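You operate a simulated robot arm through the tools that you are given. There is no shell and no other tool.

The job below is to be done with a simulated robot arm. You get a single attempt, and the scene is never put back.

TASK
Pump the small yellow coupler up to 1.5 bar on the test box.
Fine: press SET ZERO once before pumping; seat it, grip TIGHT, test vent CLOSED, and leave it so. Set down upright: what you pick out.
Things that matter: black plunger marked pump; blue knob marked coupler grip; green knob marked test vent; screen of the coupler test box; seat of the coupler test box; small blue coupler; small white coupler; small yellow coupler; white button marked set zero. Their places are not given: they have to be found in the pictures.

Only the result counts: the job must be done as asked and must still hold three seconds after the hand-in. Knocking over, shifting, dropping, spilling or breaking anything else fails it.

THE ROBOT
A 7-joint arm with a fingered hand, fixed in place. Base frame: the origin is on the floor under the middle of its stand, x ahead of it, y to its left, z up; the work surface is at about z = 0.863. Readings come in m, rad, newtons and seconds.
It reaches about 1.228 m from its shoulder. Its first joint turns from -2.007 to 2.007 rad. Payload 5 kg.
The TCP is the grasp point between the finger pads, 0.032 m short of the fingertips. In the tool frame z runs along the fingers and y along their closing line. The gripper opens to 0.16 m; its body begins 0.089 m behind the TCP. The gripper is a hand of 4 fingers: y runs from the thumb to the fingers, the wrist lies at [0, 0, -0.267] in the tool frame, and closing takes about 1.5 s.
Orientation is that of the tool frame in the base frame, as [roll, pitch, yaw] about the fixed x, y, z axes, in that order (R = Rz(yaw) Ry(pitch) Rx(roll)). With the fingers straight down and closing along the base's y, the tool's x points along the base's -x, its y along +y and its z along -z.

THE INTERFACE
- The arm moves only by the tool send_rows. Its argument "moves" is a list of rows, each a list of 7 numbers: the closure, from 0 (fully open) to 1 (shut), then the shift along the tool's x, y, z in units of 40 mm (1.0 is 40 mm), then the turn, a rotation vector about the tool's x, y, z in units of 8 degrees (1.0 is 8 degrees). In form: [[grip, x, y, z, wx, wy, wz], ...]. A call has 1 to 20 rows; each row shifts and turns the commanded pose from where the row before left it, along the tool's axes as they then stand. A call with a number of a shift or a turn outside -1 to 1 is refused whole. Rows are played at 5 a second. More than 0.05 m and 0.15 rad between two rows, or a gripper value outside its range, and nothing of the call is played. Where a pose cannot be reached the arm comes as near as it can. A force on the tool above 40 N (or 10 N above the force at the start of the call, whichever is more), or a blocked arm, ends the call early, and 0.2 s more pass. The fingers move at their own pace (about 0.045 m/s each) and stop on an object; they squeeze with about 29 N. The grip force told is the motor's: it shows also when the fingers shut on nothing. Time passes only in rows, and 0.2 s behind the last, so rows that do not move let the fingers close. The reply holds the time, the measured pose of the TCP, the force on the tool along the base axes, the opening and the grip force, in the units named above and with some noise, with the torque about the TCP (base axes, N m) and any sound that the robot's microphone picked up.
- Cameras (640 x 400 px; columns grow to the right, rows downward): "scene" is fixed at [0.2174, -0.6521, 1.4665]; the picture's right is [0.63, -0.78, 0.00], its down [-0.30, -0.24, -0.92] and it looks along [0.71, 0.58, -0.39] (base axes); focal length 336 px, centre (320, 200). "wrist" rides on the gripper at [0.08, -0.004, -0.114] in the tool frame; the picture's right is [0.05, 1.00, 0.00], its down [-0.82, 0.04, -0.58] and it looks along [-0.58, 0.03, 0.82] (tool axes); focal length 265 px, centre (320, 200).
- get_image(camera): a new picture of that camera. It takes no simulated time.
- move_column(by): slides the trunk up (or, below 0, down) by that many m; the arm rides with it, the base frame stays. It gives what a move gives, with no picture.
- set_grasp(shape): the hand has 4 fingers and takes this shape, open, in about a second: jaw (thumb against the fingers, like two jaws); tri (thumb and two fingers); tip (a fingertip pinch); poke (one finger out to press); point (the index stretched); flat (the hand flat); cup (the hand cupped); fist (a fist). The gripper value then closes the fingers along that shape, each until it touches; the sizes above hold for jaw. It gives what a move gives, with no picture.
- pixel_to_xyz(camera, pixels): for up to 12 pixels [column, row] of the newest picture of that camera ("zoom" is the newest enlarged one), the place [x, y, z] in the base frame of the surface seen there, good to about 0.003 m. It takes no simulated time.
- enlarge(camera, box): a new picture of the part [left, top, right, bottom] of that camera's present view, enlarged. It takes no simulated time.
- sign_off(): hands the job in; it is judged then, once.

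Leave the gripper open and the arm clear of the work at the hand-in unless told otherwise.

The tools are called after ">>>" as a command line: name --pt "numbers of a row" for each row, then --argument value for the rest, lists and objects as JSON in quotes. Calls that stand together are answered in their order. send_rows: Moves the arm, as the interface text tells. Its arguments: {"type":"object","properties":{"moves":{"type":"array","items":{"type":"array","items":{"type":"number"}}}},"required":["moves"]} The other tools are called the same way: move_column (by) moves the trunk up or down; set_grasp (shape) gives the hand a shape; get_image (camera) takes a picture; pixel_to_xyz (camera, pixels) gives the place of the surface under pixels of a picture; enlarge (camera, box) takes an enlarged picture of a part of a camera's view; sign_off () hands the job in.

At the start:

```text
clock: 0.0
tool_pos: [0.7088, -0.2006, 1.2571]
tcp_rot: [3.141, 0.001, 3.141]
wrist_force: [-0.3, 0.3, 0.0]
torque: [0.04, -0.01, 0.0]
gripper_width: 0.1598
grip_force: 0.1
shape: jaw
trunk travel left (down, up): [-0.65, 0.34]
```

scene: 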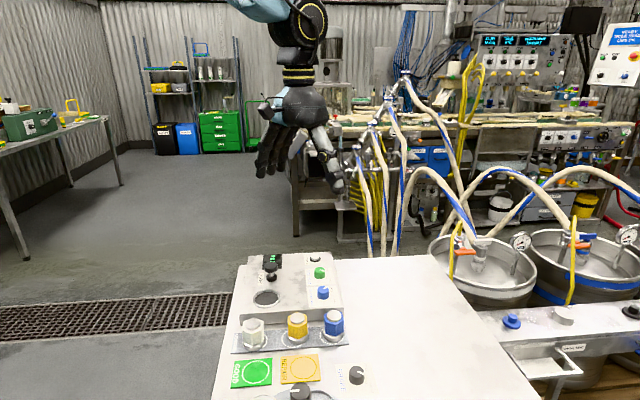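
wrist: 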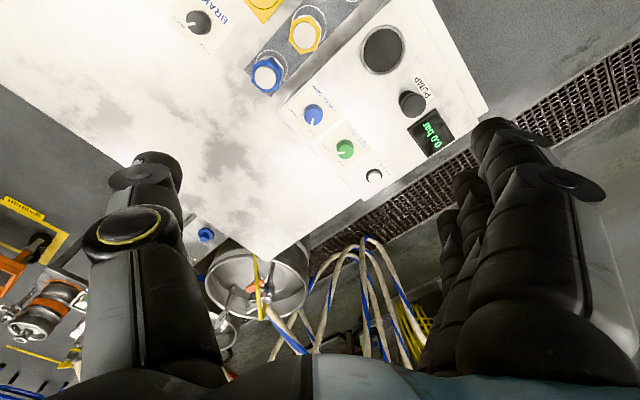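

I see the test box with its seat, screen, plunger, knobs and a rack of three couplers (white, yellow, blue). I'll enlarge the box area in both cameras.

>>> enlarge --camera "scene" --box '[220, 240, 380, 400]'

>>> enlarge --camera "wrist" --box '[160, 0, 480, 200]'

```text
2.50 times, centred on (300, 320) of scene
```

zoom: 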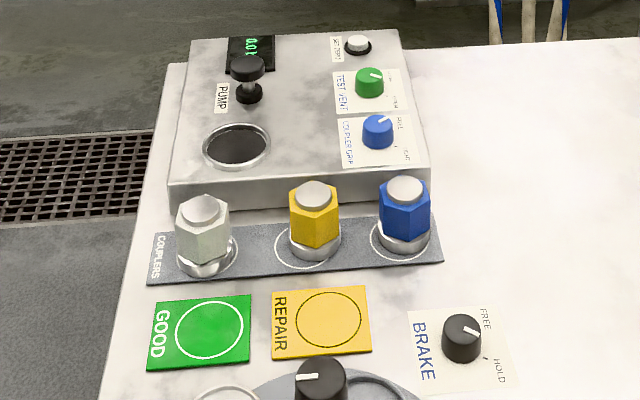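

```text
2.00 times, centred on (320, 100) of wrist
```

zoom: 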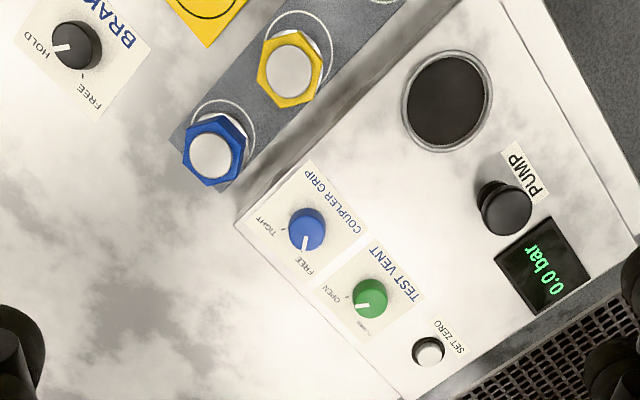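

I'll locate the main parts from the enlarged wrist picture: yellow coupler top (292,70), seat (447,100), pump (507,208), grip knob (307,230), vent knob (370,298), set zero (429,350), etc.

>>> pixel_to_xyz --camera "zoom" --pixels '[[292, 70], [213, 155], [447, 100], [507, 210], [307, 228], [370, 298], [429, 350], [490, 100], [405, 100], [447, 150], [540, 275], [600, 150]]'

>>> pixel_to_xyz --camera "scene" --pixels '[[251, 322], [298, 317], [334, 315], [266, 297], [270, 266], [270, 277], [323, 292], [319, 272], [316, 257], [296, 338], [298, 330], [331, 338]]'

```text
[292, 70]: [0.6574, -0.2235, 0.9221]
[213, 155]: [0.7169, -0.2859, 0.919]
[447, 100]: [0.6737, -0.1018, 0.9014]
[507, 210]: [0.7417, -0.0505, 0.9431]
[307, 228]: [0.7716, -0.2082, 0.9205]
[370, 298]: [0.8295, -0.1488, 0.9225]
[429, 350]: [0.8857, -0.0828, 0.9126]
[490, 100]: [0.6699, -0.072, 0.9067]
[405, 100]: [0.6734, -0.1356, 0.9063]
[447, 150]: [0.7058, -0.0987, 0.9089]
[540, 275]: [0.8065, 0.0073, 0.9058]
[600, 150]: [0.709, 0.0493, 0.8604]
```

```text
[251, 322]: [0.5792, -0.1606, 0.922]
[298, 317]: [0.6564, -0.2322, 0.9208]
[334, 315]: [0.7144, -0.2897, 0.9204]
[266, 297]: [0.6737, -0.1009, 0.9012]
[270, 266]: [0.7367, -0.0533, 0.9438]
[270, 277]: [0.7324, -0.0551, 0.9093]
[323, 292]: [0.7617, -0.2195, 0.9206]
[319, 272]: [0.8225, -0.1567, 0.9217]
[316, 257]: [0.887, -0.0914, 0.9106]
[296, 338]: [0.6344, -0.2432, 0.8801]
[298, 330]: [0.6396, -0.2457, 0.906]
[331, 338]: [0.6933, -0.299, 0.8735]
```

Found the main geometry. I'll take closer zooms of the knobs and the couplers to read the pointers and labels.

>>> enlarge --camera "wrist" --box '[280, 80, 400, 190]'

>>> enlarge --camera "scene" --box '[295, 245, 345, 305]'

>>> enlarge --camera "scene" --box '[225, 285, 355, 360]'

```text
3.64 times, centred on (340, 135) of wrist
```

zoom: 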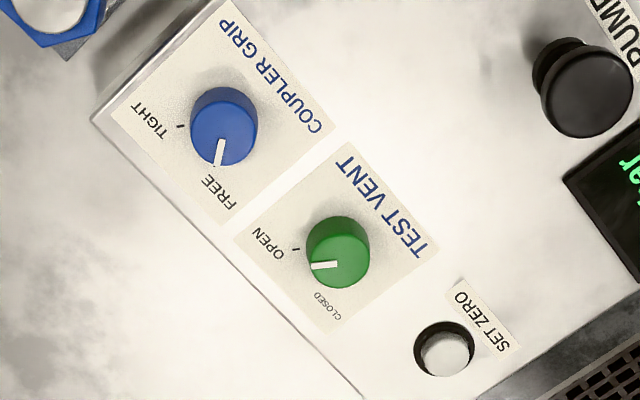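

```text
6.67 times, centred on (320, 275) of scene
```

zoom: 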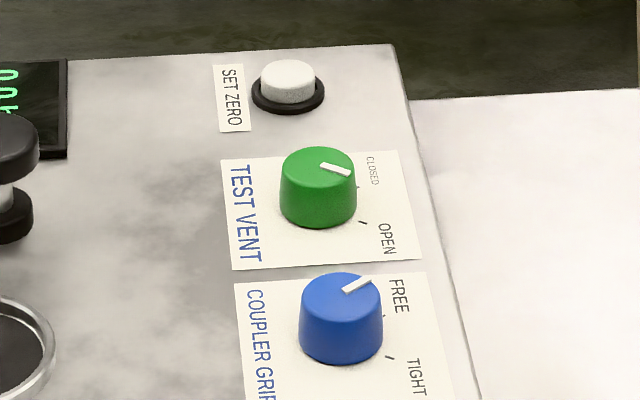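

```text
4.92 times, centred on (290, 322) of scene
```

zoom: 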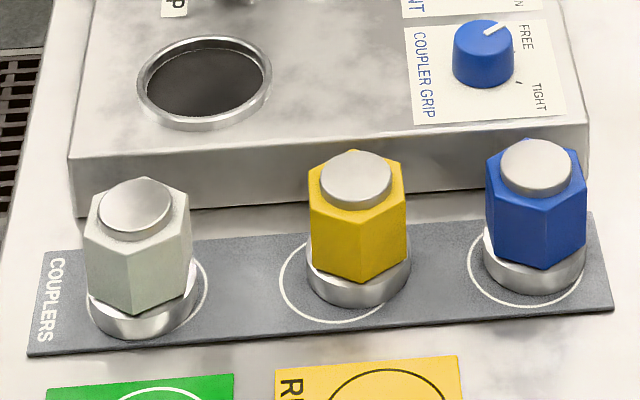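

The vent pointer appears somewhere between OPEN and CLOSED, the grip is at FREE. I'll measure box top, box edge, rack and seat rim heights in this latest zoom.

>>> pixel_to_xyz --camera "zoom" --pixels '[[320, 70], [320, 165], [250, 200], [440, 290], [500, 380], [205, 127], [205, 39], [141, 90], [268, 85], [205, 80], [355, 172], [205, 115]]'

>>> pixel_to_xyz --camera "zoom" --pixels '[[357, 250], [325, 245], [385, 245], [357, 275], [357, 300], [320, 283], [403, 268], [137, 205], [540, 165], [357, 322], [391, 178], [322, 180]]'

```text
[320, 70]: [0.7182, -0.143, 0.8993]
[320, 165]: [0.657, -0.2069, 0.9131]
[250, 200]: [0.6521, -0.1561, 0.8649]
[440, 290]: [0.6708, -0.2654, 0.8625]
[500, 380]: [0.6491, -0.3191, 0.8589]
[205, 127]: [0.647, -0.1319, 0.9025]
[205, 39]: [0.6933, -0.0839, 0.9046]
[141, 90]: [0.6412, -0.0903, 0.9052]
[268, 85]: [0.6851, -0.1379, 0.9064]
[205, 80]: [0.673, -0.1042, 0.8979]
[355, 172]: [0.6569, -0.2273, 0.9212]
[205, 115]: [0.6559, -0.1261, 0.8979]
```

```text
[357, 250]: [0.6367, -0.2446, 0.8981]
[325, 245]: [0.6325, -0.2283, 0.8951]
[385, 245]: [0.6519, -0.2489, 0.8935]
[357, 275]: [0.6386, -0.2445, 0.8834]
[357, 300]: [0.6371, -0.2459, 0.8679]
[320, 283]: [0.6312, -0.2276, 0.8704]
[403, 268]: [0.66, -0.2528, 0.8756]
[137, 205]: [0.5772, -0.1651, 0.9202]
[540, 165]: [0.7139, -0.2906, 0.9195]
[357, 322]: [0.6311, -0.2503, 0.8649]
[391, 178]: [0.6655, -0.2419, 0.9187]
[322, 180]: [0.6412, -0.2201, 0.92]
```

Box top is at z≈0.900, seat ring centre ≈(0.672,-0.104), yellow coupler centre ≈(0.657,-0.226), top 0.921. Next I'll shape the hand to "poke" for the SET ZERO button and look at where the finger sits.

>>> set_grasp --shape "poke"

>>> get_image --camera "wrist"

>>> get_image --camera "scene"

```text
clock: 0.9
tool_pos: [0.7083, -0.2, 1.2568]
tcp_rot: [-3.141, 0.001, -3.141]
wrist_force: [-0.3, -0.2, -0.1]
torque: [-0.02, 0.04, 0.03]
gripper_width: 0.0002
grip_force: 0.0
shape: poke
trunk travel left (down, up): [-0.65, 0.34]
```

```text
taken
```

wrist: 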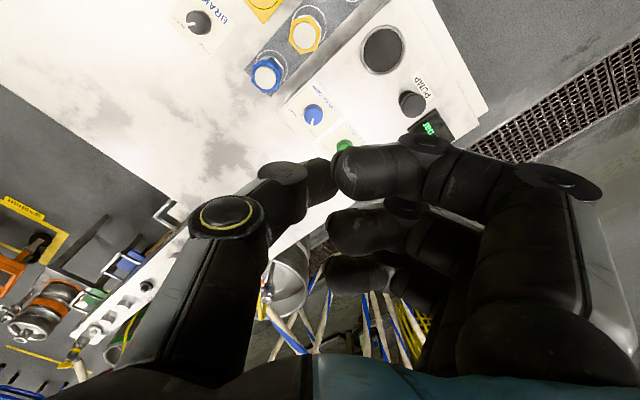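

```text
taken
```

scene: 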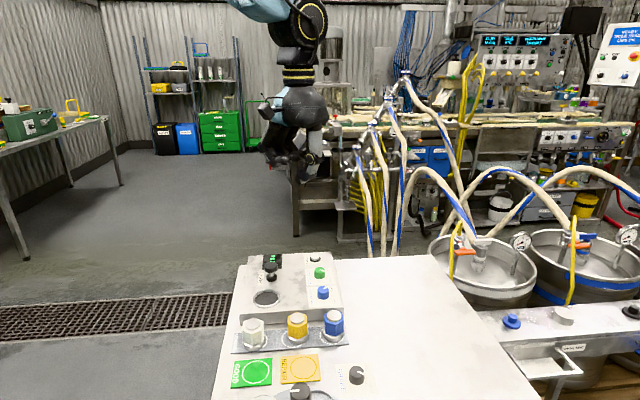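

The poke shape shows the thumb and index tip meeting near the grasp point. I'll wait one still row and look at it from both cameras, zoomed.

>>> send_rows --pt "0 0 0 0 0 0 0" --pt "0 0 0 0 0 0 0"

>>> enlarge --camera "scene" --box '[220, 60, 380, 200]'

>>> get_image --camera "wrist"

```text
clock: 1.5
tool_pos: [0.7088, -0.2004, 1.2572]
tcp_rot: [-3.141, -0.002, 3.141]
wrist_force: [0.3, -0.2, -0.2]
torque: [-0.01, 0.01, 0.0]
gripper_width: 0.0
grip_force: 0.0
shape: poke
trunk travel left (down, up): [-0.65, 0.34]
```

```text
2.86 times, centred on (300, 130) of scene
```

zoom: 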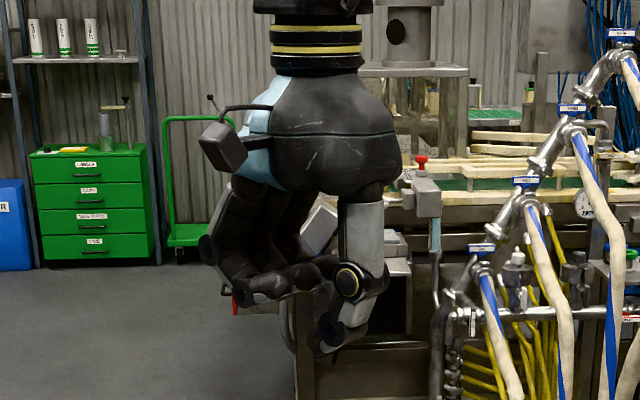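

```text
taken
```

wrist: 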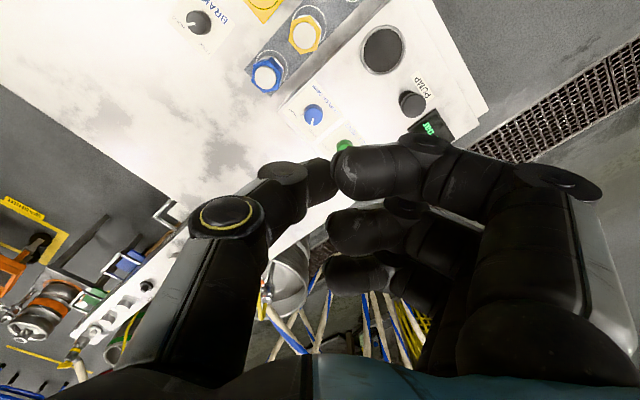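

In the scene zoom the thumb tip at about (322,345) hangs lowest. I'll measure fingertip positions in both pictures.

>>> pixel_to_xyz --camera "zoom" --pixels '[[320, 350], [325, 335], [335, 320], [270, 295], [295, 280], [310, 352]]'

>>> pixel_to_xyz --camera "wrist" --pixels '[[322, 180], [325, 165], [345, 175], [360, 170], [310, 180]]'

>>> set_grasp --shape "point"

>>> enlarge --camera "scene" --box '[220, 60, 380, 200]'

>>> get_image --camera "wrist"

```text
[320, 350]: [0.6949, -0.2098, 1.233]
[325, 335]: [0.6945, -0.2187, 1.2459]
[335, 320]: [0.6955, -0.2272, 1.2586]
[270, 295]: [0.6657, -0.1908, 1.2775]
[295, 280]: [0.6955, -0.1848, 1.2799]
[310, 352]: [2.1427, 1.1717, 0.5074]
```

```text
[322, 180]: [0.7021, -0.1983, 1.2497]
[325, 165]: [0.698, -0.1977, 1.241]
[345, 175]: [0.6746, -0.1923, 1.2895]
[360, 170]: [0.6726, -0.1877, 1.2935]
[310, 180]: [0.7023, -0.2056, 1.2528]
```

```text
clock: 2.4
tool_pos: [0.7094, -0.2011, 1.2567]
tcp_rot: [-3.141, -0.001, 3.141]
wrist_force: [-0.4, 0.4, -0.6]
torque: [-0.02, 0.01, 0.0]
gripper_width: 0.1525
grip_force: 0.0
shape: point
trunk travel left (down, up): [-0.65, 0.34]
```

```text
2.86 times, centred on (300, 130) of scene
```

zoom: 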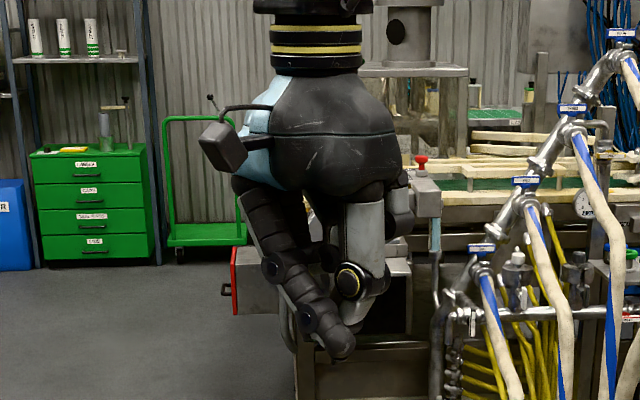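

```text
taken
```

wrist: 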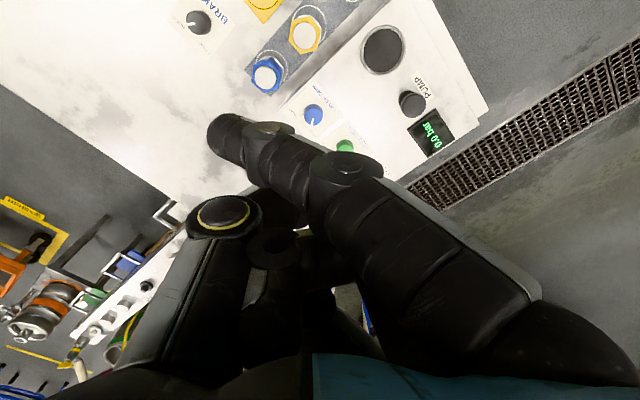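

In "point" the index stretches out clearly below the rest. I'll measure its tip: scene zoom (343,352), wrist (225,140).

>>> pixel_to_xyz --camera "zoom" --pixels '[[343, 356], [343, 345], [335, 335], [350, 340], [358, 310]]'

>>> pixel_to_xyz --camera "wrist" --pixels '[[225, 118], [215, 135], [225, 140], [222, 157], [235, 150], [240, 120]]'

```text
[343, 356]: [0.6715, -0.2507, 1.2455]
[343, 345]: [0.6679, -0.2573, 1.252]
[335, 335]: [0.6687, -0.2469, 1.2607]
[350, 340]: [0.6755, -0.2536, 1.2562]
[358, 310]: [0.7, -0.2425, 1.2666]
```

```text
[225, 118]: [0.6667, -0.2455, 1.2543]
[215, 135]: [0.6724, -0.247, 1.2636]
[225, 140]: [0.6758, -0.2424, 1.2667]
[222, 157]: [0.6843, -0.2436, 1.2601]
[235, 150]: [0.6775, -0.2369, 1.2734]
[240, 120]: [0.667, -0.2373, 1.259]
```

The "poke" shape is the better presser (digit tip near the TCP, about 25 mm beyond it, others ~45 mm higher). I'll go back to poke and move laterally over SET ZERO at (0.886,-0.088), staying high.

>>> set_grasp --shape "poke"

>>> send_rows --pt "0 -0.78 0.5 0.4 0 0 0" --pt "0 -0.78 0.5 0.4 0 0 0" --pt "0 -0.78 0.5 0.4 0 0 0" --pt "0 -0.78 0.5 0.4 0 0 0" --pt "0 -0.78 0.5 0.4 0 0 0" --pt "0 -0.78 0.5 0.4 0 0 0" --pt "0 0 0 1 0 0 0" --pt "0 0 0 1 0 0 0" --pt "0 0 0 0.5 0 0 0" --pt "0 0 0 0 0 0 0"

>>> get_image --camera "wrist"

>>> enlarge --camera "scene" --box '[220, 160, 420, 320]'

```text
clock: 3.3
tool_pos: [0.7091, -0.2005, 1.2584]
tcp_rot: [3.14, 0.0, 3.141]
wrist_force: [0.0, -0.6, -0.2]
torque: [0.02, -0.02, 0.01]
gripper_width: 0.0002
grip_force: 0.1
shape: poke
trunk travel left (down, up): [-0.65, 0.34]
```

```text
clock: 5.5
tool_pos: [0.8945, -0.0792, 1.0605]
tcp_rot: [3.141, 0.0, -3.141]
wrist_force: [-0.5, 0.1, 0.2]
torque: [0.0, 0.05, -0.01]
gripper_width: 0.0
grip_force: 0.0
shape: poke
trunk travel left (down, up): [-0.65, 0.34]
```

```text
taken
```

wrist: 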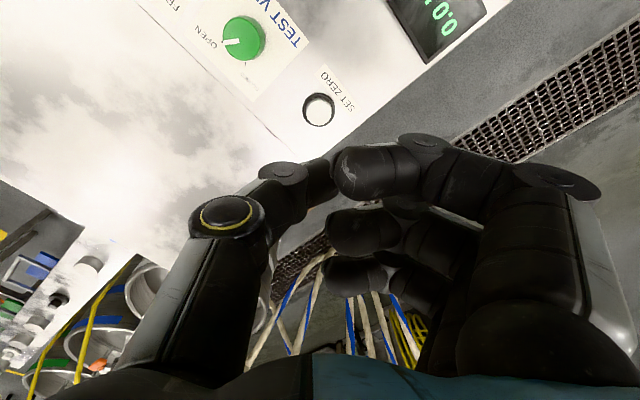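

```text
2.50 times, centred on (320, 240) of scene
```

zoom: 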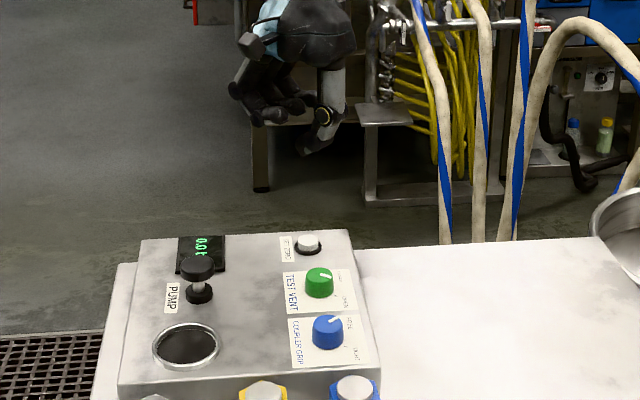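

Hand hovers above the button. I'll measure the button (wrist 319,108), the pressing tip (scene zoom ~(312,152)) and the vent knob with its marks.

>>> pixel_to_xyz --camera "wrist" --pixels '[[319, 105], [307, 105], [331, 110], [319, 118], [241, 38], [225, 42], [322, 158], [318, 165]]'

>>> pixel_to_xyz --camera "zoom" --pixels '[[305, 153], [312, 148], [320, 146], [308, 240], [308, 246], [300, 150]]'

>>> enlarge --camera "wrist" --box '[160, 0, 360, 130]'

```text
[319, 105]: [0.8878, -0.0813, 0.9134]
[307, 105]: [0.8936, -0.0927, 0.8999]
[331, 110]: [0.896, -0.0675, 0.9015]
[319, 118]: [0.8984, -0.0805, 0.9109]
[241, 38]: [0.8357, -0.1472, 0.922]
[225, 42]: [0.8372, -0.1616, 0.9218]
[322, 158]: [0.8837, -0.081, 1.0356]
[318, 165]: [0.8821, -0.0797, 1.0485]
```

```text
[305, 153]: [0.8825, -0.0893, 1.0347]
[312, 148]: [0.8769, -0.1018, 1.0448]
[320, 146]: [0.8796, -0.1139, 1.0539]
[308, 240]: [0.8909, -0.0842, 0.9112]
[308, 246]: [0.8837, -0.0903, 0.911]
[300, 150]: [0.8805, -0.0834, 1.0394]
```

```text
3.08 times, centred on (260, 65) of wrist
```

zoom: 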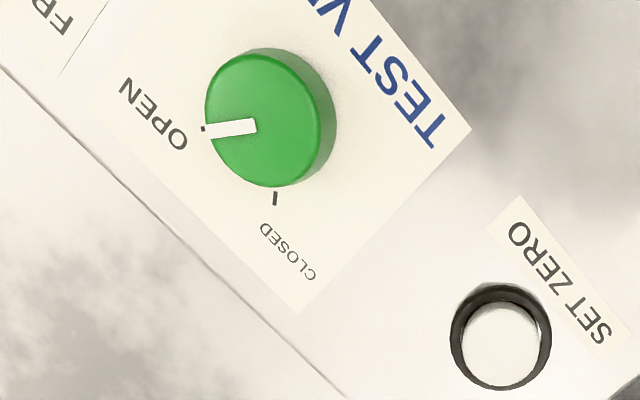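

The vent pointer is at OPEN, the grip at FREE. The pressing tip is almost exactly above the button. I'll shift 3 mm and descend to about 8 mm above it.

>>> send_rows --pt "0 -0.08 0 0.9 0 0 0" --pt "0 0 0 0.9 0 0 0" --pt "0 0 0 0.8 0 0 0" --pt "0 0 0 0 0 0 0"

>>> enlarge --camera "scene" --box '[260, 190, 380, 290]'

>>> get_image --camera "wrist"

```text
clock: 6.5
tool_pos: [0.8984, -0.0804, 0.9592]
tcp_rot: [-3.141, -0.002, 3.141]
wrist_force: [0.3, -1.2, 0.0]
torque: [-0.01, -0.02, 0.04]
gripper_width: 0.0001
grip_force: 0.0
shape: poke
trunk travel left (down, up): [-0.65, 0.34]
```

```text
4.00 times, centred on (320, 240) of scene
```

zoom: 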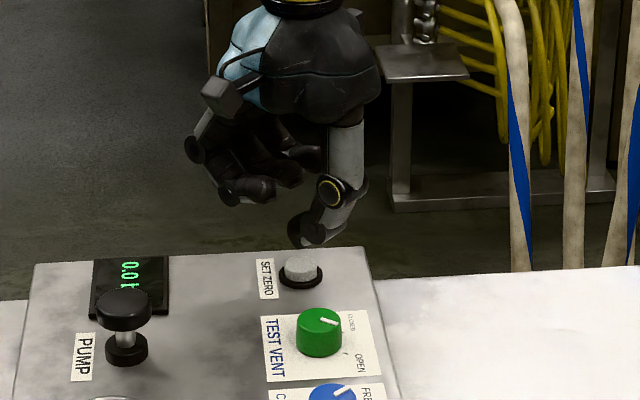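

```text
taken
```

wrist: 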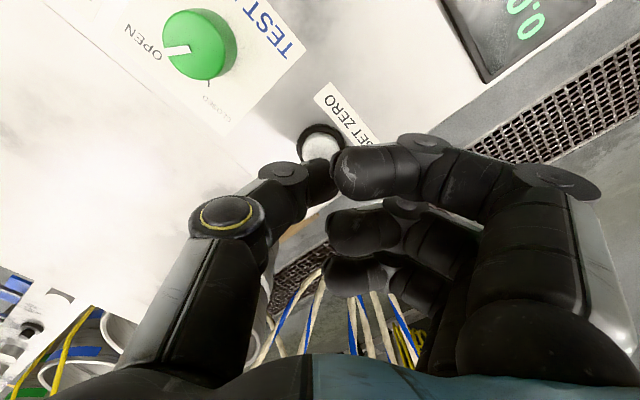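

I'll compare tip and button positions in both pictures before pressing.

>>> pixel_to_xyz --camera "zoom" --pixels '[[298, 243], [308, 244], [318, 240], [299, 262], [299, 275], [290, 265], [312, 265]]'

>>> pixel_to_xyz --camera "wrist" --pixels '[[321, 148], [310, 150], [321, 165], [318, 175], [330, 140]]'

```text
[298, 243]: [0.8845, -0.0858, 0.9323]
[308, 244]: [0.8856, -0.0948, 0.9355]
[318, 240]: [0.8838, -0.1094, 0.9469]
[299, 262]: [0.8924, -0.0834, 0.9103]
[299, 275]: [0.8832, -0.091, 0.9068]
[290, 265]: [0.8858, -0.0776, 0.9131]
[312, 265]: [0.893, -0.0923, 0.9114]
```

```text
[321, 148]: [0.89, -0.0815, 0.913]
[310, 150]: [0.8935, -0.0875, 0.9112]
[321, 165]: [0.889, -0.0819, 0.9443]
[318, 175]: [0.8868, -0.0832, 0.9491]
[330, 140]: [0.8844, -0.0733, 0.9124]
```

Tip and button are aligned within about 3 mm; gap ≈16 mm. I'll descend 16 mm slowly and read the force and sound.

>>> send_rows --pt "0 0 0 0.25 0 0 0" --pt "0 0 0 0.1 0 0 0" --pt "0 0 0 0.05 0 0 0"

```text
clock: 7.3
tool_pos: [0.8989, -0.0821, 0.9428]
tcp_rot: [-3.141, -0.001, -3.14]
wrist_force: [0.7, -0.7, 2.3]
torque: [0.01, -0.02, -0.02]
gripper_width: 0.0001
grip_force: 0.1
shape: poke
trunk travel left (down, up): [-0.65, 0.34]
heard: click
```

A click was heard with 2.3 N: the button was pressed once. I'll retract straight up and check the screen.

>>> send_rows --pt "0 0 0 -0.5 0 0 0" --pt "0 0 0 -1 0 0 0" --pt "0 0 0 -1 0 0 0" --pt "0 0 0 -0.5 0 0 0" --pt "0 0 0 0 0 0 0"

>>> enlarge --camera "scene" --box '[230, 240, 350, 330]'

>>> get_image --camera "wrist"

```text
clock: 8.5
tool_pos: [0.9, -0.0789, 1.0624]
tcp_rot: [-3.141, 0.001, -3.141]
wrist_force: [0.9, -0.2, 0.1]
torque: [-0.01, 0.02, 0.02]
gripper_width: 0.0
grip_force: 0.0
shape: poke
trunk travel left (down, up): [-0.65, 0.34]
```

```text
4.44 times, centred on (290, 285) of scene
```

zoom: 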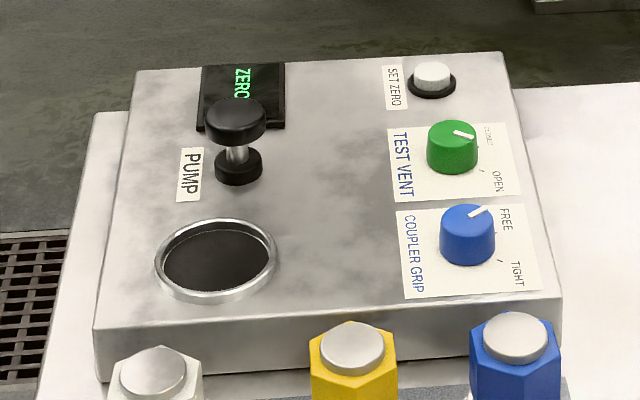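

```text
taken
```

wrist: 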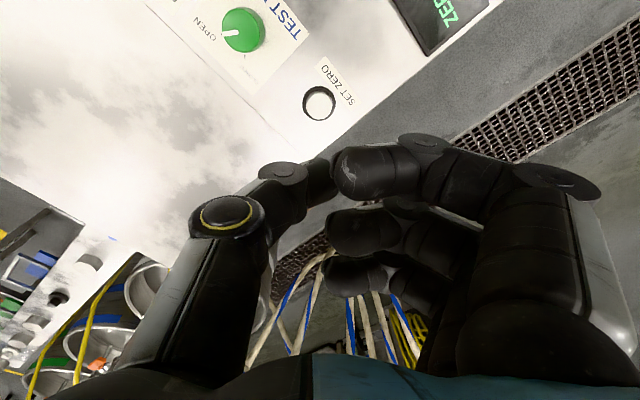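

The screen shows ZERO. Now I'll set the "tip" shape to inspect it, and move laterally above the yellow coupler at (0.657,-0.226), staying at z≈1.1.

>>> send_rows --pt "0 0.867 -0.525 -0.15 0 0 0" --pt "0 0.867 -0.525 -0.15 0 0 0" --pt "0 0.867 -0.525 -0.15 0 0 0" --pt "0 0.867 -0.525 -0.15 0 0 0" --pt "0 0.867 -0.525 -0.15 0 0 0" --pt "0 0.867 -0.525 -0.15 0 0 0" --pt "0 0.867 -0.525 -0.15 0 0 0" --pt "0 0 0 0 0 0 0"

>>> set_grasp --shape "tip"

>>> get_image --camera "wrist"

>>> enlarge --camera "scene" --box '[180, 140, 420, 360]'

```text
clock: 10.3
tool_pos: [0.6576, -0.2261, 1.1013]
tcp_rot: [-3.141, 0.0, 3.141]
wrist_force: [0.0, 0.1, -0.5]
torque: [-0.02, -0.02, 0.0]
gripper_width: 0.0
grip_force: 0.2
shape: poke
trunk travel left (down, up): [-0.65, 0.34]
```

```text
clock: 11.2
tool_pos: [0.6562, -0.2254, 1.102]
tcp_rot: [3.142, 0.001, 3.141]
wrist_force: [-0.5, 0.4, -0.2]
torque: [0.0, 0.03, -0.01]
gripper_width: 0.1597
grip_force: 0.0
shape: tip
trunk travel left (down, up): [-0.65, 0.34]
```

```text
taken
```

wrist: 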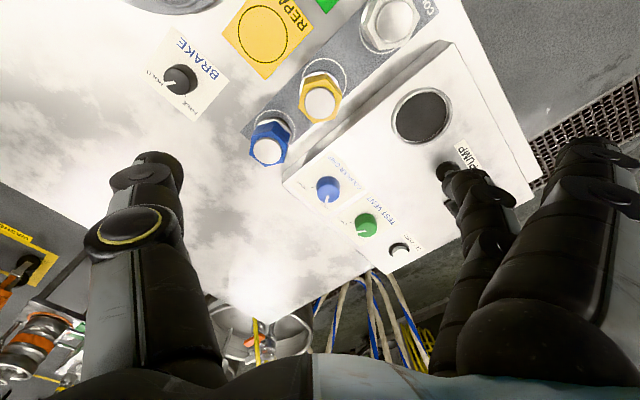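

```text
1.82 times, centred on (300, 250) of scene
```

zoom: 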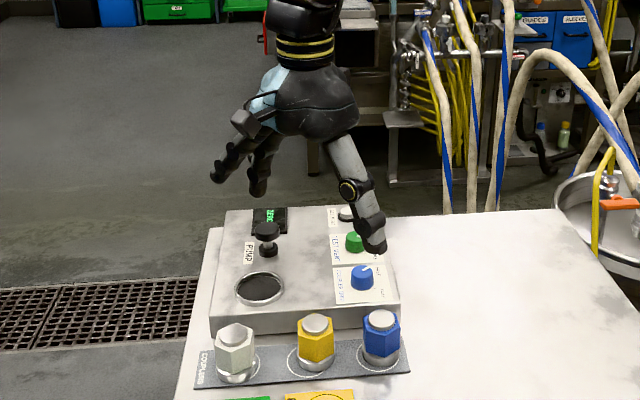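

I'll compare with the "tri" shape, and also see "tip" when partly closed. First look at "tri".

>>> set_grasp --shape "tri"

>>> get_image --camera "wrist"

>>> enlarge --camera "scene" --box '[220, 140, 380, 260]'

>>> send_rows --pt "0.5 0 0 0 0 0 0" --pt "0.5 0 0 0 0 0 0" --pt "0.5 0 0 0 0 0 0" --pt "0.5 0 0 0 0 0 0" --pt "0.5 0 0 0 0 0 0"

>>> get_image --camera "wrist"

>>> enlarge --camera "scene" --box '[220, 140, 380, 260]'

```text
clock: 12.1
tool_pos: [0.658, -0.2246, 1.1017]
tcp_rot: [3.14, 0.001, -3.142]
wrist_force: [-0.2, 0.1, -0.4]
torque: [0.0, 0.0, -0.01]
gripper_width: 0.1596
grip_force: 0.1
shape: tri
trunk travel left (down, up): [-0.65, 0.34]
```

```text
taken
```

wrist: 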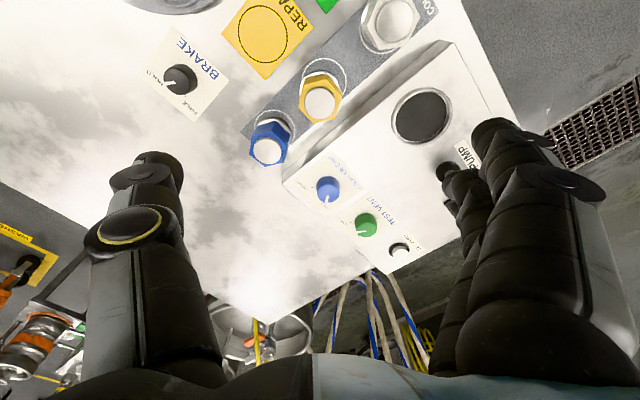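

```text
3.33 times, centred on (300, 200) of scene
```

zoom: 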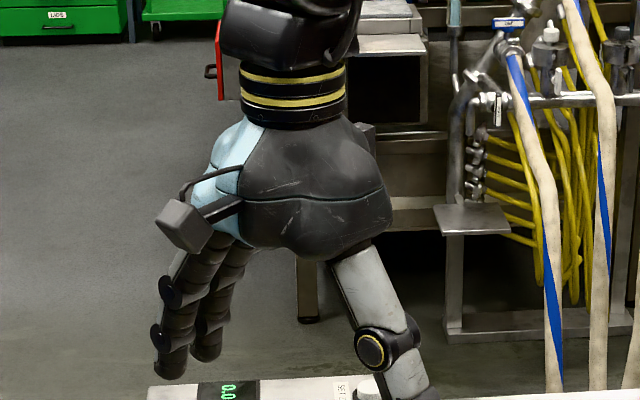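

```text
clock: 13.3
tool_pos: [0.6558, -0.2256, 1.1022]
tcp_rot: [-3.141, 0.0, -3.141]
wrist_force: [-0.3, 0.3, -0.3]
torque: [0.01, -0.01, -0.01]
gripper_width: 0.0811
grip_force: 0.0
shape: tri
trunk travel left (down, up): [-0.65, 0.34]
```

```text
taken
```

wrist: 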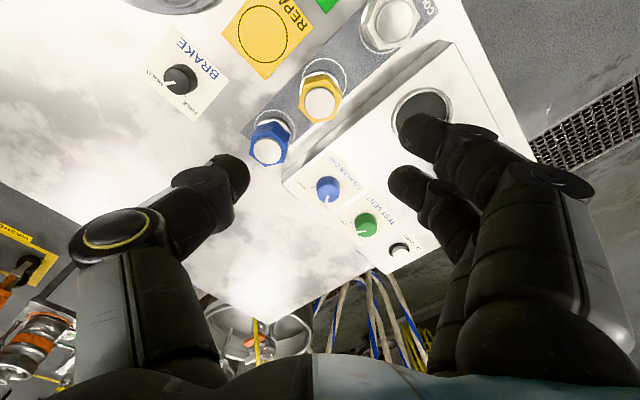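

```text
3.33 times, centred on (300, 200) of scene
```

zoom: 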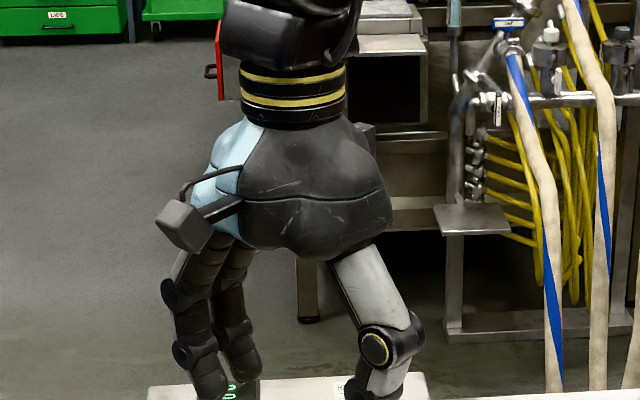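

Closure 0.5 gives 81 mm opening. I'll measure where the fingertips sit in tri so I know the layout in the tool frame.

>>> pixel_to_xyz --camera "wrist" --pixels '[[235, 160], [240, 180], [230, 185], [425, 120], [412, 135], [425, 145], [400, 170], [393, 182], [405, 190], [320, 90], [320, 105], [335, 100]]'

>>> pixel_to_xyz --camera "zoom" --pixels '[[375, 395], [395, 390], [360, 395], [210, 395], [205, 385], [245, 378], [240, 370]]'

```text
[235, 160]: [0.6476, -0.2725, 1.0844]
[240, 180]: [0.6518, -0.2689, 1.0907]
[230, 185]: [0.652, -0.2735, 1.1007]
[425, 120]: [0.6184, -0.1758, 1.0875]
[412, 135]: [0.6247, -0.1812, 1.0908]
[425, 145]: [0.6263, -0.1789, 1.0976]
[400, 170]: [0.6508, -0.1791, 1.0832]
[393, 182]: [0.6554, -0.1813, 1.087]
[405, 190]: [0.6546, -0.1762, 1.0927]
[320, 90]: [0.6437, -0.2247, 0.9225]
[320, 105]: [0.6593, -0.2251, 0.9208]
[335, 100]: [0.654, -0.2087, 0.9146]
```

```text
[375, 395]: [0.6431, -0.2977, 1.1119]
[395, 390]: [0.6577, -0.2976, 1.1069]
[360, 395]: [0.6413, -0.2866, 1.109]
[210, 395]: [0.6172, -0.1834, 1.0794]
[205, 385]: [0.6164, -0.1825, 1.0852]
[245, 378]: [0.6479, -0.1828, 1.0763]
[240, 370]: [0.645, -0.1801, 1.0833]
```

I'll zoom on the yellow coupler in the wrist picture to read the hex orientation, and measure all three couplers' cap centres.

>>> enlarge --camera "wrist" --box '[240, 50, 400, 170]'

>>> pixel_to_xyz --camera "wrist" --pixels '[[320, 103], [267, 150], [390, 22], [420, 115], [450, 170], [328, 188], [364, 224], [300, 97], [340, 90], [318, 122], [322, 72]]'

```text
3.33 times, centred on (320, 110) of wrist
```

zoom: 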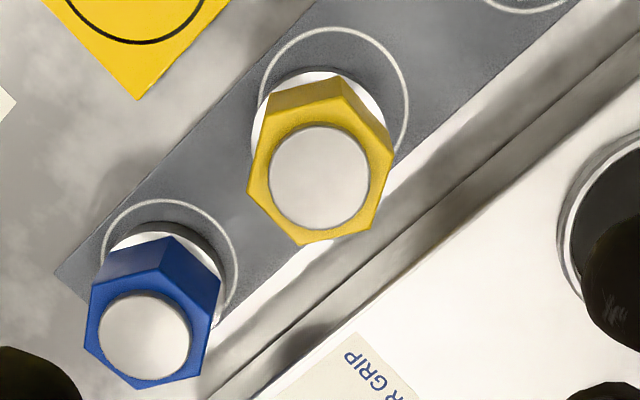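

```text
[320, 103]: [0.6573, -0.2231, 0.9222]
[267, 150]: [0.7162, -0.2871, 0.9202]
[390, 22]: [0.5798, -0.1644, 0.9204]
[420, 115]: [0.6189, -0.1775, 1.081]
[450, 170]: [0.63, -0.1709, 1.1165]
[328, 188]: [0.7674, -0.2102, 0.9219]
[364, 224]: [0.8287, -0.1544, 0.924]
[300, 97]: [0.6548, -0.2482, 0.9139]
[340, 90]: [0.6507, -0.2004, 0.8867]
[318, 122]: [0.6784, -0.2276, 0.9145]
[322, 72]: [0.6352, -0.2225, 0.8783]
```

Yellow hex flats face base directions ≈16°, 76°, 136°; the 136° pair lies along the coupler row, where there is a finger gap on both sides (blue 86 mm, white 97 mm centre spacing). I'll take the jaw shape and turn the hand +46° about the vertical so it closes along the row.

>>> set_grasp --shape "jaw"

>>> send_rows --pt "0.5 0 0 0 0 0 -0.958" --pt "0.5 0 0 0 0 0 -0.958" --pt "0.5 0 0 0 0 0 -0.958" --pt "0.5 0 0 0 0 0 -0.958" --pt "0.5 0 0 0 0 0 -0.958" --pt "0.5 0 0 0 0 0 -0.958" --pt "0.5 0 0 0 0 0 0"

>>> get_image --camera "wrist"

>>> get_image --camera "scene"

```text
clock: 14.2
tool_pos: [0.6584, -0.2258, 1.1028]
tcp_rot: [-3.141, 0.0, 3.139]
wrist_force: [-0.3, 0.4, 0.5]
torque: [0.01, 0.0, 0.05]
gripper_width: 0.1598
grip_force: 0.0
shape: jaw
trunk travel left (down, up): [-0.65, 0.34]
```

```text
clock: 15.8
tool_pos: [0.6571, -0.2271, 1.102]
tcp_rot: [-3.141, -0.001, -2.336]
wrist_force: [-0.3, 0.1, -0.3]
torque: [0.03, -0.01, -0.01]
gripper_width: 0.0807
grip_force: 0.0
shape: jaw
trunk travel left (down, up): [-0.65, 0.34]
```

```text
taken
```

wrist: 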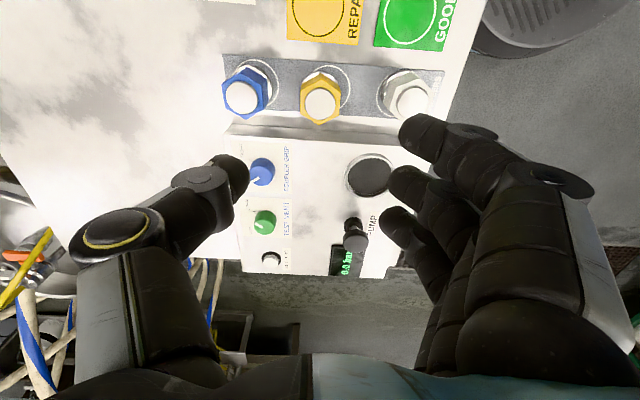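

```text
taken
```

scene: 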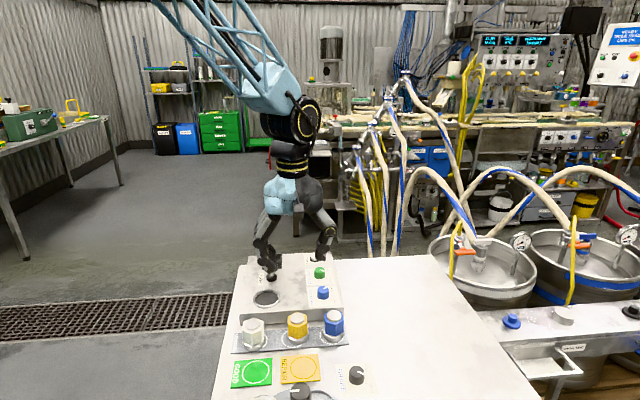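

The row is now horizontal in the wrist picture and the box edges are aligned. I'll measure caps, box edge, seat, and finger positions.

>>> pixel_to_xyz --camera "wrist" --pixels '[[321, 106], [241, 98], [411, 100], [369, 177], [320, 128], [320, 140], [348, 177], [391, 177], [369, 157], [369, 195], [410, 125], [232, 165]]'

>>> enlarge --camera "wrist" --box '[210, 50, 450, 200]'

```text
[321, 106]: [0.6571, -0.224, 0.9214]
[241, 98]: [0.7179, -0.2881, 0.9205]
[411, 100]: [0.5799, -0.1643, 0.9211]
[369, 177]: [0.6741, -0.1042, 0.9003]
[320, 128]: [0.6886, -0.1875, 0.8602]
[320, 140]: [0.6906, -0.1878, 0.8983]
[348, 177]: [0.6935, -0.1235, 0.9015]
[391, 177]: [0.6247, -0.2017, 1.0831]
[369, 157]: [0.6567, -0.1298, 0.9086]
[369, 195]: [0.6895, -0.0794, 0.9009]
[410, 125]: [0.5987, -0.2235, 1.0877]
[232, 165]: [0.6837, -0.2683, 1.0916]
```

```text
2.67 times, centred on (330, 125) of wrist
```

zoom: 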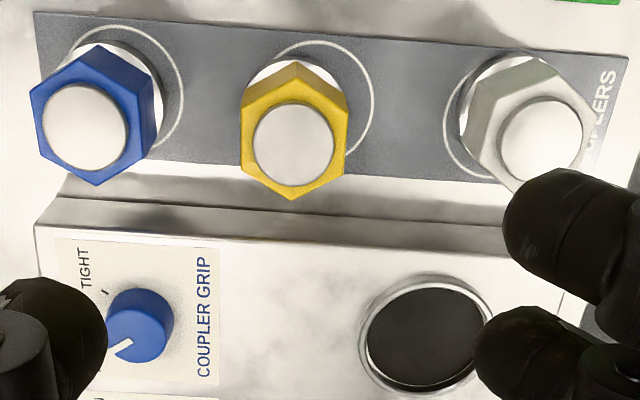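

Hex is well aligned (flat width ≈43 mm, gap to blue ≈45 mm, wall of box ≈48 mm from its axis). I'll narrow the opening to ~64 mm, centre and descend to TCP z≈0.96, then look.

>>> send_rows --pt "0.6 0.05 0.05 0.0 0 0 0" --pt "0.6 0 0 0.9 0 0 0" --pt "0.6 0 0 0.9 0 0 0" --pt "0.6 0 0 0.9 0 0 0" --pt "0.6 0 0 0.85 0 0 0" --pt "0.6 0 0 0 0 0 0"

>>> get_image --camera "wrist"

>>> enlarge --camera "scene" --box '[220, 240, 380, 360]'

```text
clock: 17.2
tool_pos: [0.6538, -0.2273, 0.9609]
tcp_rot: [3.141, 0.001, -2.339]
wrist_force: [-0.8, 0.2, 0.0]
torque: [-0.01, 0.03, 0.02]
gripper_width: 0.0646
grip_force: 0.0
shape: jaw
trunk travel left (down, up): [-0.65, 0.34]
```

```text
taken
```

wrist: 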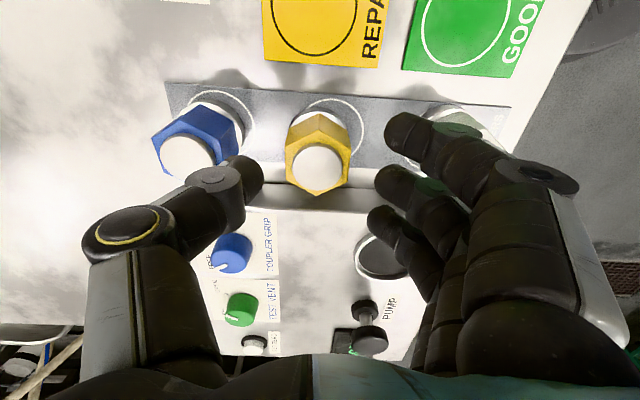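

```text
3.33 times, centred on (300, 300) of scene
```

zoom: 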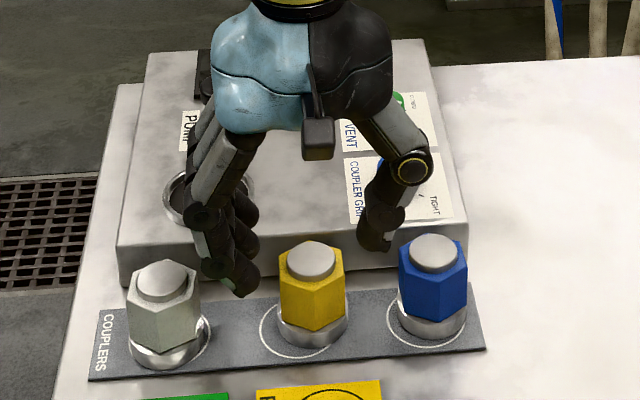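

I'll measure the tip positions and the coupler cap at this height before the last descent.

>>> pixel_to_xyz --camera "wrist" --pixels '[[318, 168], [318, 150], [250, 160], [258, 175], [390, 125], [380, 180], [372, 215], [288, 165], [349, 165], [188, 155]]'

>>> pixel_to_xyz --camera "zoom" --pixels '[[242, 295], [235, 285], [380, 248], [370, 240], [255, 250], [310, 258]]'

```text
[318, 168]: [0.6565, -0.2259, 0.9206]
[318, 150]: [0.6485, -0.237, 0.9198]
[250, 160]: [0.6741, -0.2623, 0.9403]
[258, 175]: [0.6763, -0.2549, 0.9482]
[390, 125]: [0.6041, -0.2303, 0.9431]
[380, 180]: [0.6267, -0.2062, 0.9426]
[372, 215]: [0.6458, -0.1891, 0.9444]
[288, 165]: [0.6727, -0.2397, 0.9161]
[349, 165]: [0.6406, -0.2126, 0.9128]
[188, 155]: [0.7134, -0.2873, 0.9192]
```

```text
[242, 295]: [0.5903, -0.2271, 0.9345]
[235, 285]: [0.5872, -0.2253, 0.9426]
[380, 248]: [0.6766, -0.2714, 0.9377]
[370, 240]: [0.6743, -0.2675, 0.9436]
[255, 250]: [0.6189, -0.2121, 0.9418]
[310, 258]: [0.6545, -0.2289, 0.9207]
```

Thumb and fingers are symmetric (±34 mm) about the coupler axis. Descend 43 mm to TCP z≈0.918, check force.

>>> send_rows --pt "0.6 0 0 0.5 0 0 0" --pt "0.6 0 0 0.4 0 0 0" --pt "0.6 0 0 0.17 0 0 0" --pt "0.6 0 0 0 0 0 0"

>>> get_image --camera "wrist"

>>> enlarge --camera "scene" --box '[220, 260, 380, 360]'

```text
clock: 18.2
tool_pos: [0.6527, -0.2278, 0.918]
tcp_rot: [3.141, 0.0, -2.339]
wrist_force: [0.0, 0.4, 0.8]
torque: [-0.02, 0.0, -0.02]
gripper_width: 0.0645
grip_force: 0.2
shape: jaw
trunk travel left (down, up): [-0.65, 0.34]
```

```text
taken
```

wrist: 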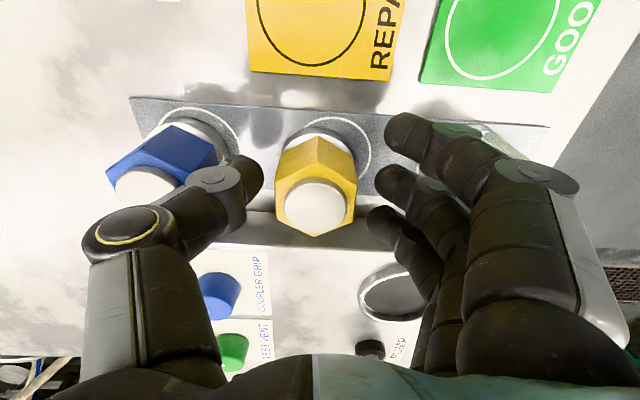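

```text
4.00 times, centred on (300, 310) of scene
```

zoom: 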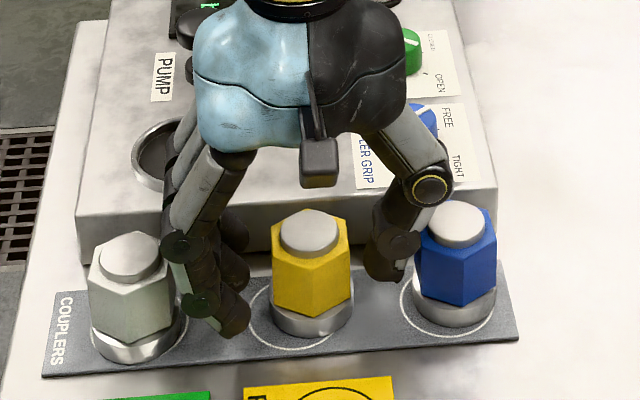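

No contact yet (0.8 N), tips clear of blue and white. Now close the hand on the hex.

>>> send_rows --pt "0.7 0 0 0 0 0 0" --pt "0.75 0 0 0 0 0 0" --pt "0.85 0 0 0 0 0 0" --pt "0.95 0 0 0 0 0 0" --pt "0.95 0 0 0 0 0 0" --pt "0.95 0 0 0 0 0 0"

>>> get_image --camera "wrist"

>>> enlarge --camera "scene" --box '[220, 260, 380, 360]'

```text
clock: 19.6
tool_pos: [0.6532, -0.2285, 0.9183]
tcp_rot: [-3.141, 0.001, -2.337]
wrist_force: [0.5, -0.9, -0.2]
torque: [0.05, 0.01, -0.03]
gripper_width: 0.0242
grip_force: 29.3
shape: jaw
trunk travel left (down, up): [-0.65, 0.34]
```

```text
taken
```

wrist: 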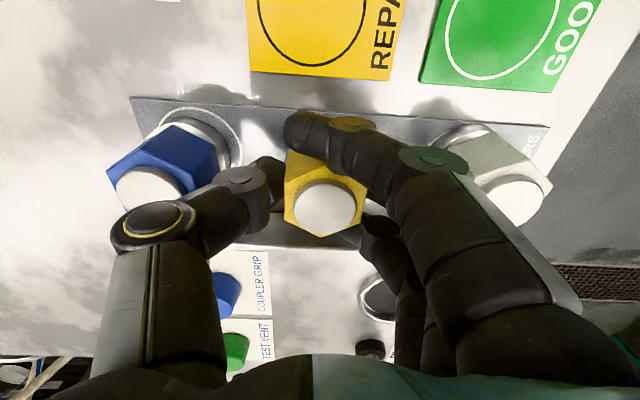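

```text
4.00 times, centred on (300, 310) of scene
```

zoom: 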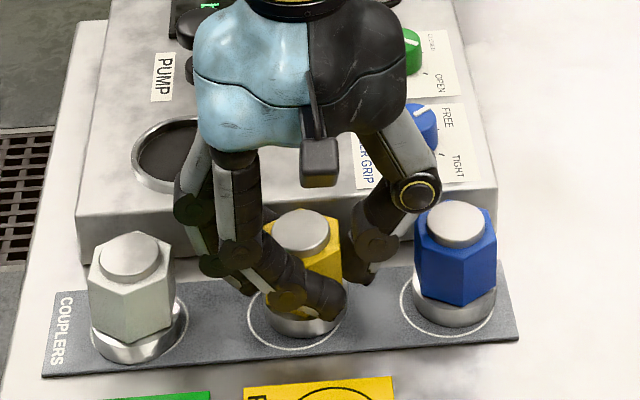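

Grip force is 29 N, the fingers wrap the hex. I'll lift 20 mm gently and check it's held upright.

>>> send_rows --pt "0.95 0 0 -0.1 0 0 0" --pt "0.95 0 0 -0.2 0 0 0" --pt "0.95 0 0 -0.2 0 0 0" --pt "0.95 0 0 0 0 0 0"

>>> get_image --camera "wrist"

>>> enlarge --camera "scene" --box '[220, 260, 380, 360]'

```text
clock: 20.6
tool_pos: [0.653, -0.2288, 0.9392]
tcp_rot: [-3.141, 0.001, -2.337]
wrist_force: [0.4, -0.5, -2.6]
torque: [-0.04, 0.02, -0.03]
gripper_width: 0.0238
grip_force: 29.1
shape: jaw
trunk travel left (down, up): [-0.65, 0.34]
```

```text
taken
```

wrist: 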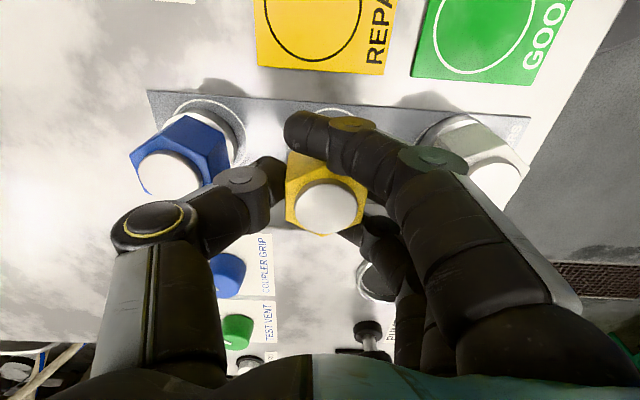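

```text
4.00 times, centred on (300, 310) of scene
```

zoom: 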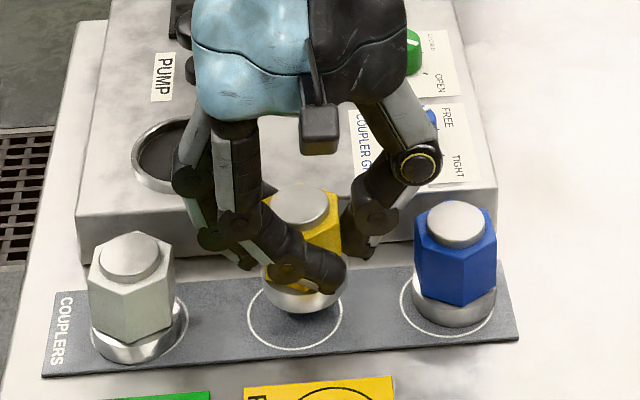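

Lift works (≈2.6 N weight, upright). Raise another 70 mm straight up, then measure the coupler in the hand and the seat.

>>> send_rows --pt "0.95 0 0 -0.6 0 0 0" --pt "0.95 0 0 -0.6 0 0 0" --pt "0.95 0 0 -0.55 0 0 0" --pt "0.95 0 0 0 0 0 0" --pt "0.95 0 0 0 0 0 0"

>>> get_image --camera "wrist"

>>> enlarge --camera "scene" --box '[220, 220, 380, 340]'

```text
clock: 21.8
tool_pos: [0.6539, -0.2276, 1.0065]
tcp_rot: [-3.14, -0.001, -2.339]
wrist_force: [-0.4, 0.6, -1.1]
torque: [-0.05, -0.02, 0.0]
gripper_width: 0.0238
grip_force: 29.3
shape: jaw
trunk travel left (down, up): [-0.65, 0.34]
```

```text
taken
```

wrist: 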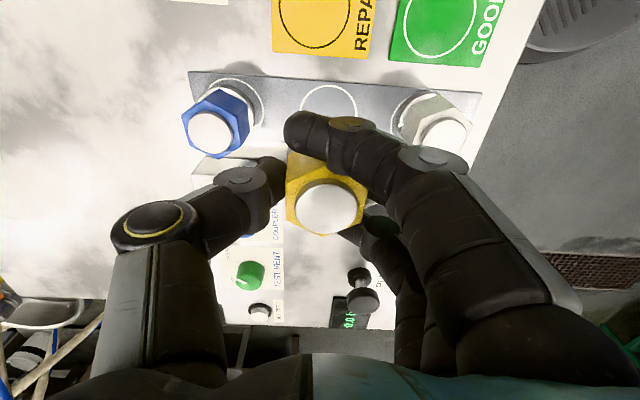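

```text
3.33 times, centred on (300, 280) of scene
```

zoom: 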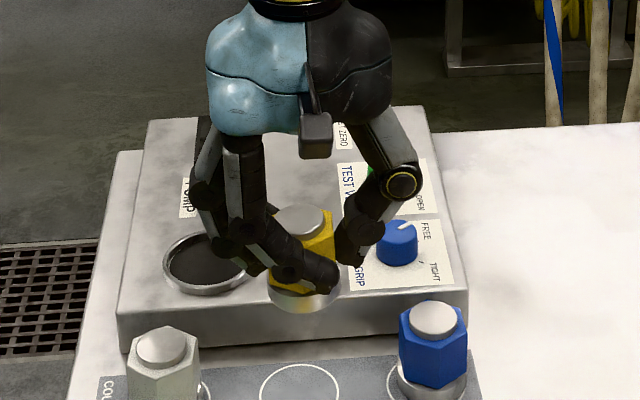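

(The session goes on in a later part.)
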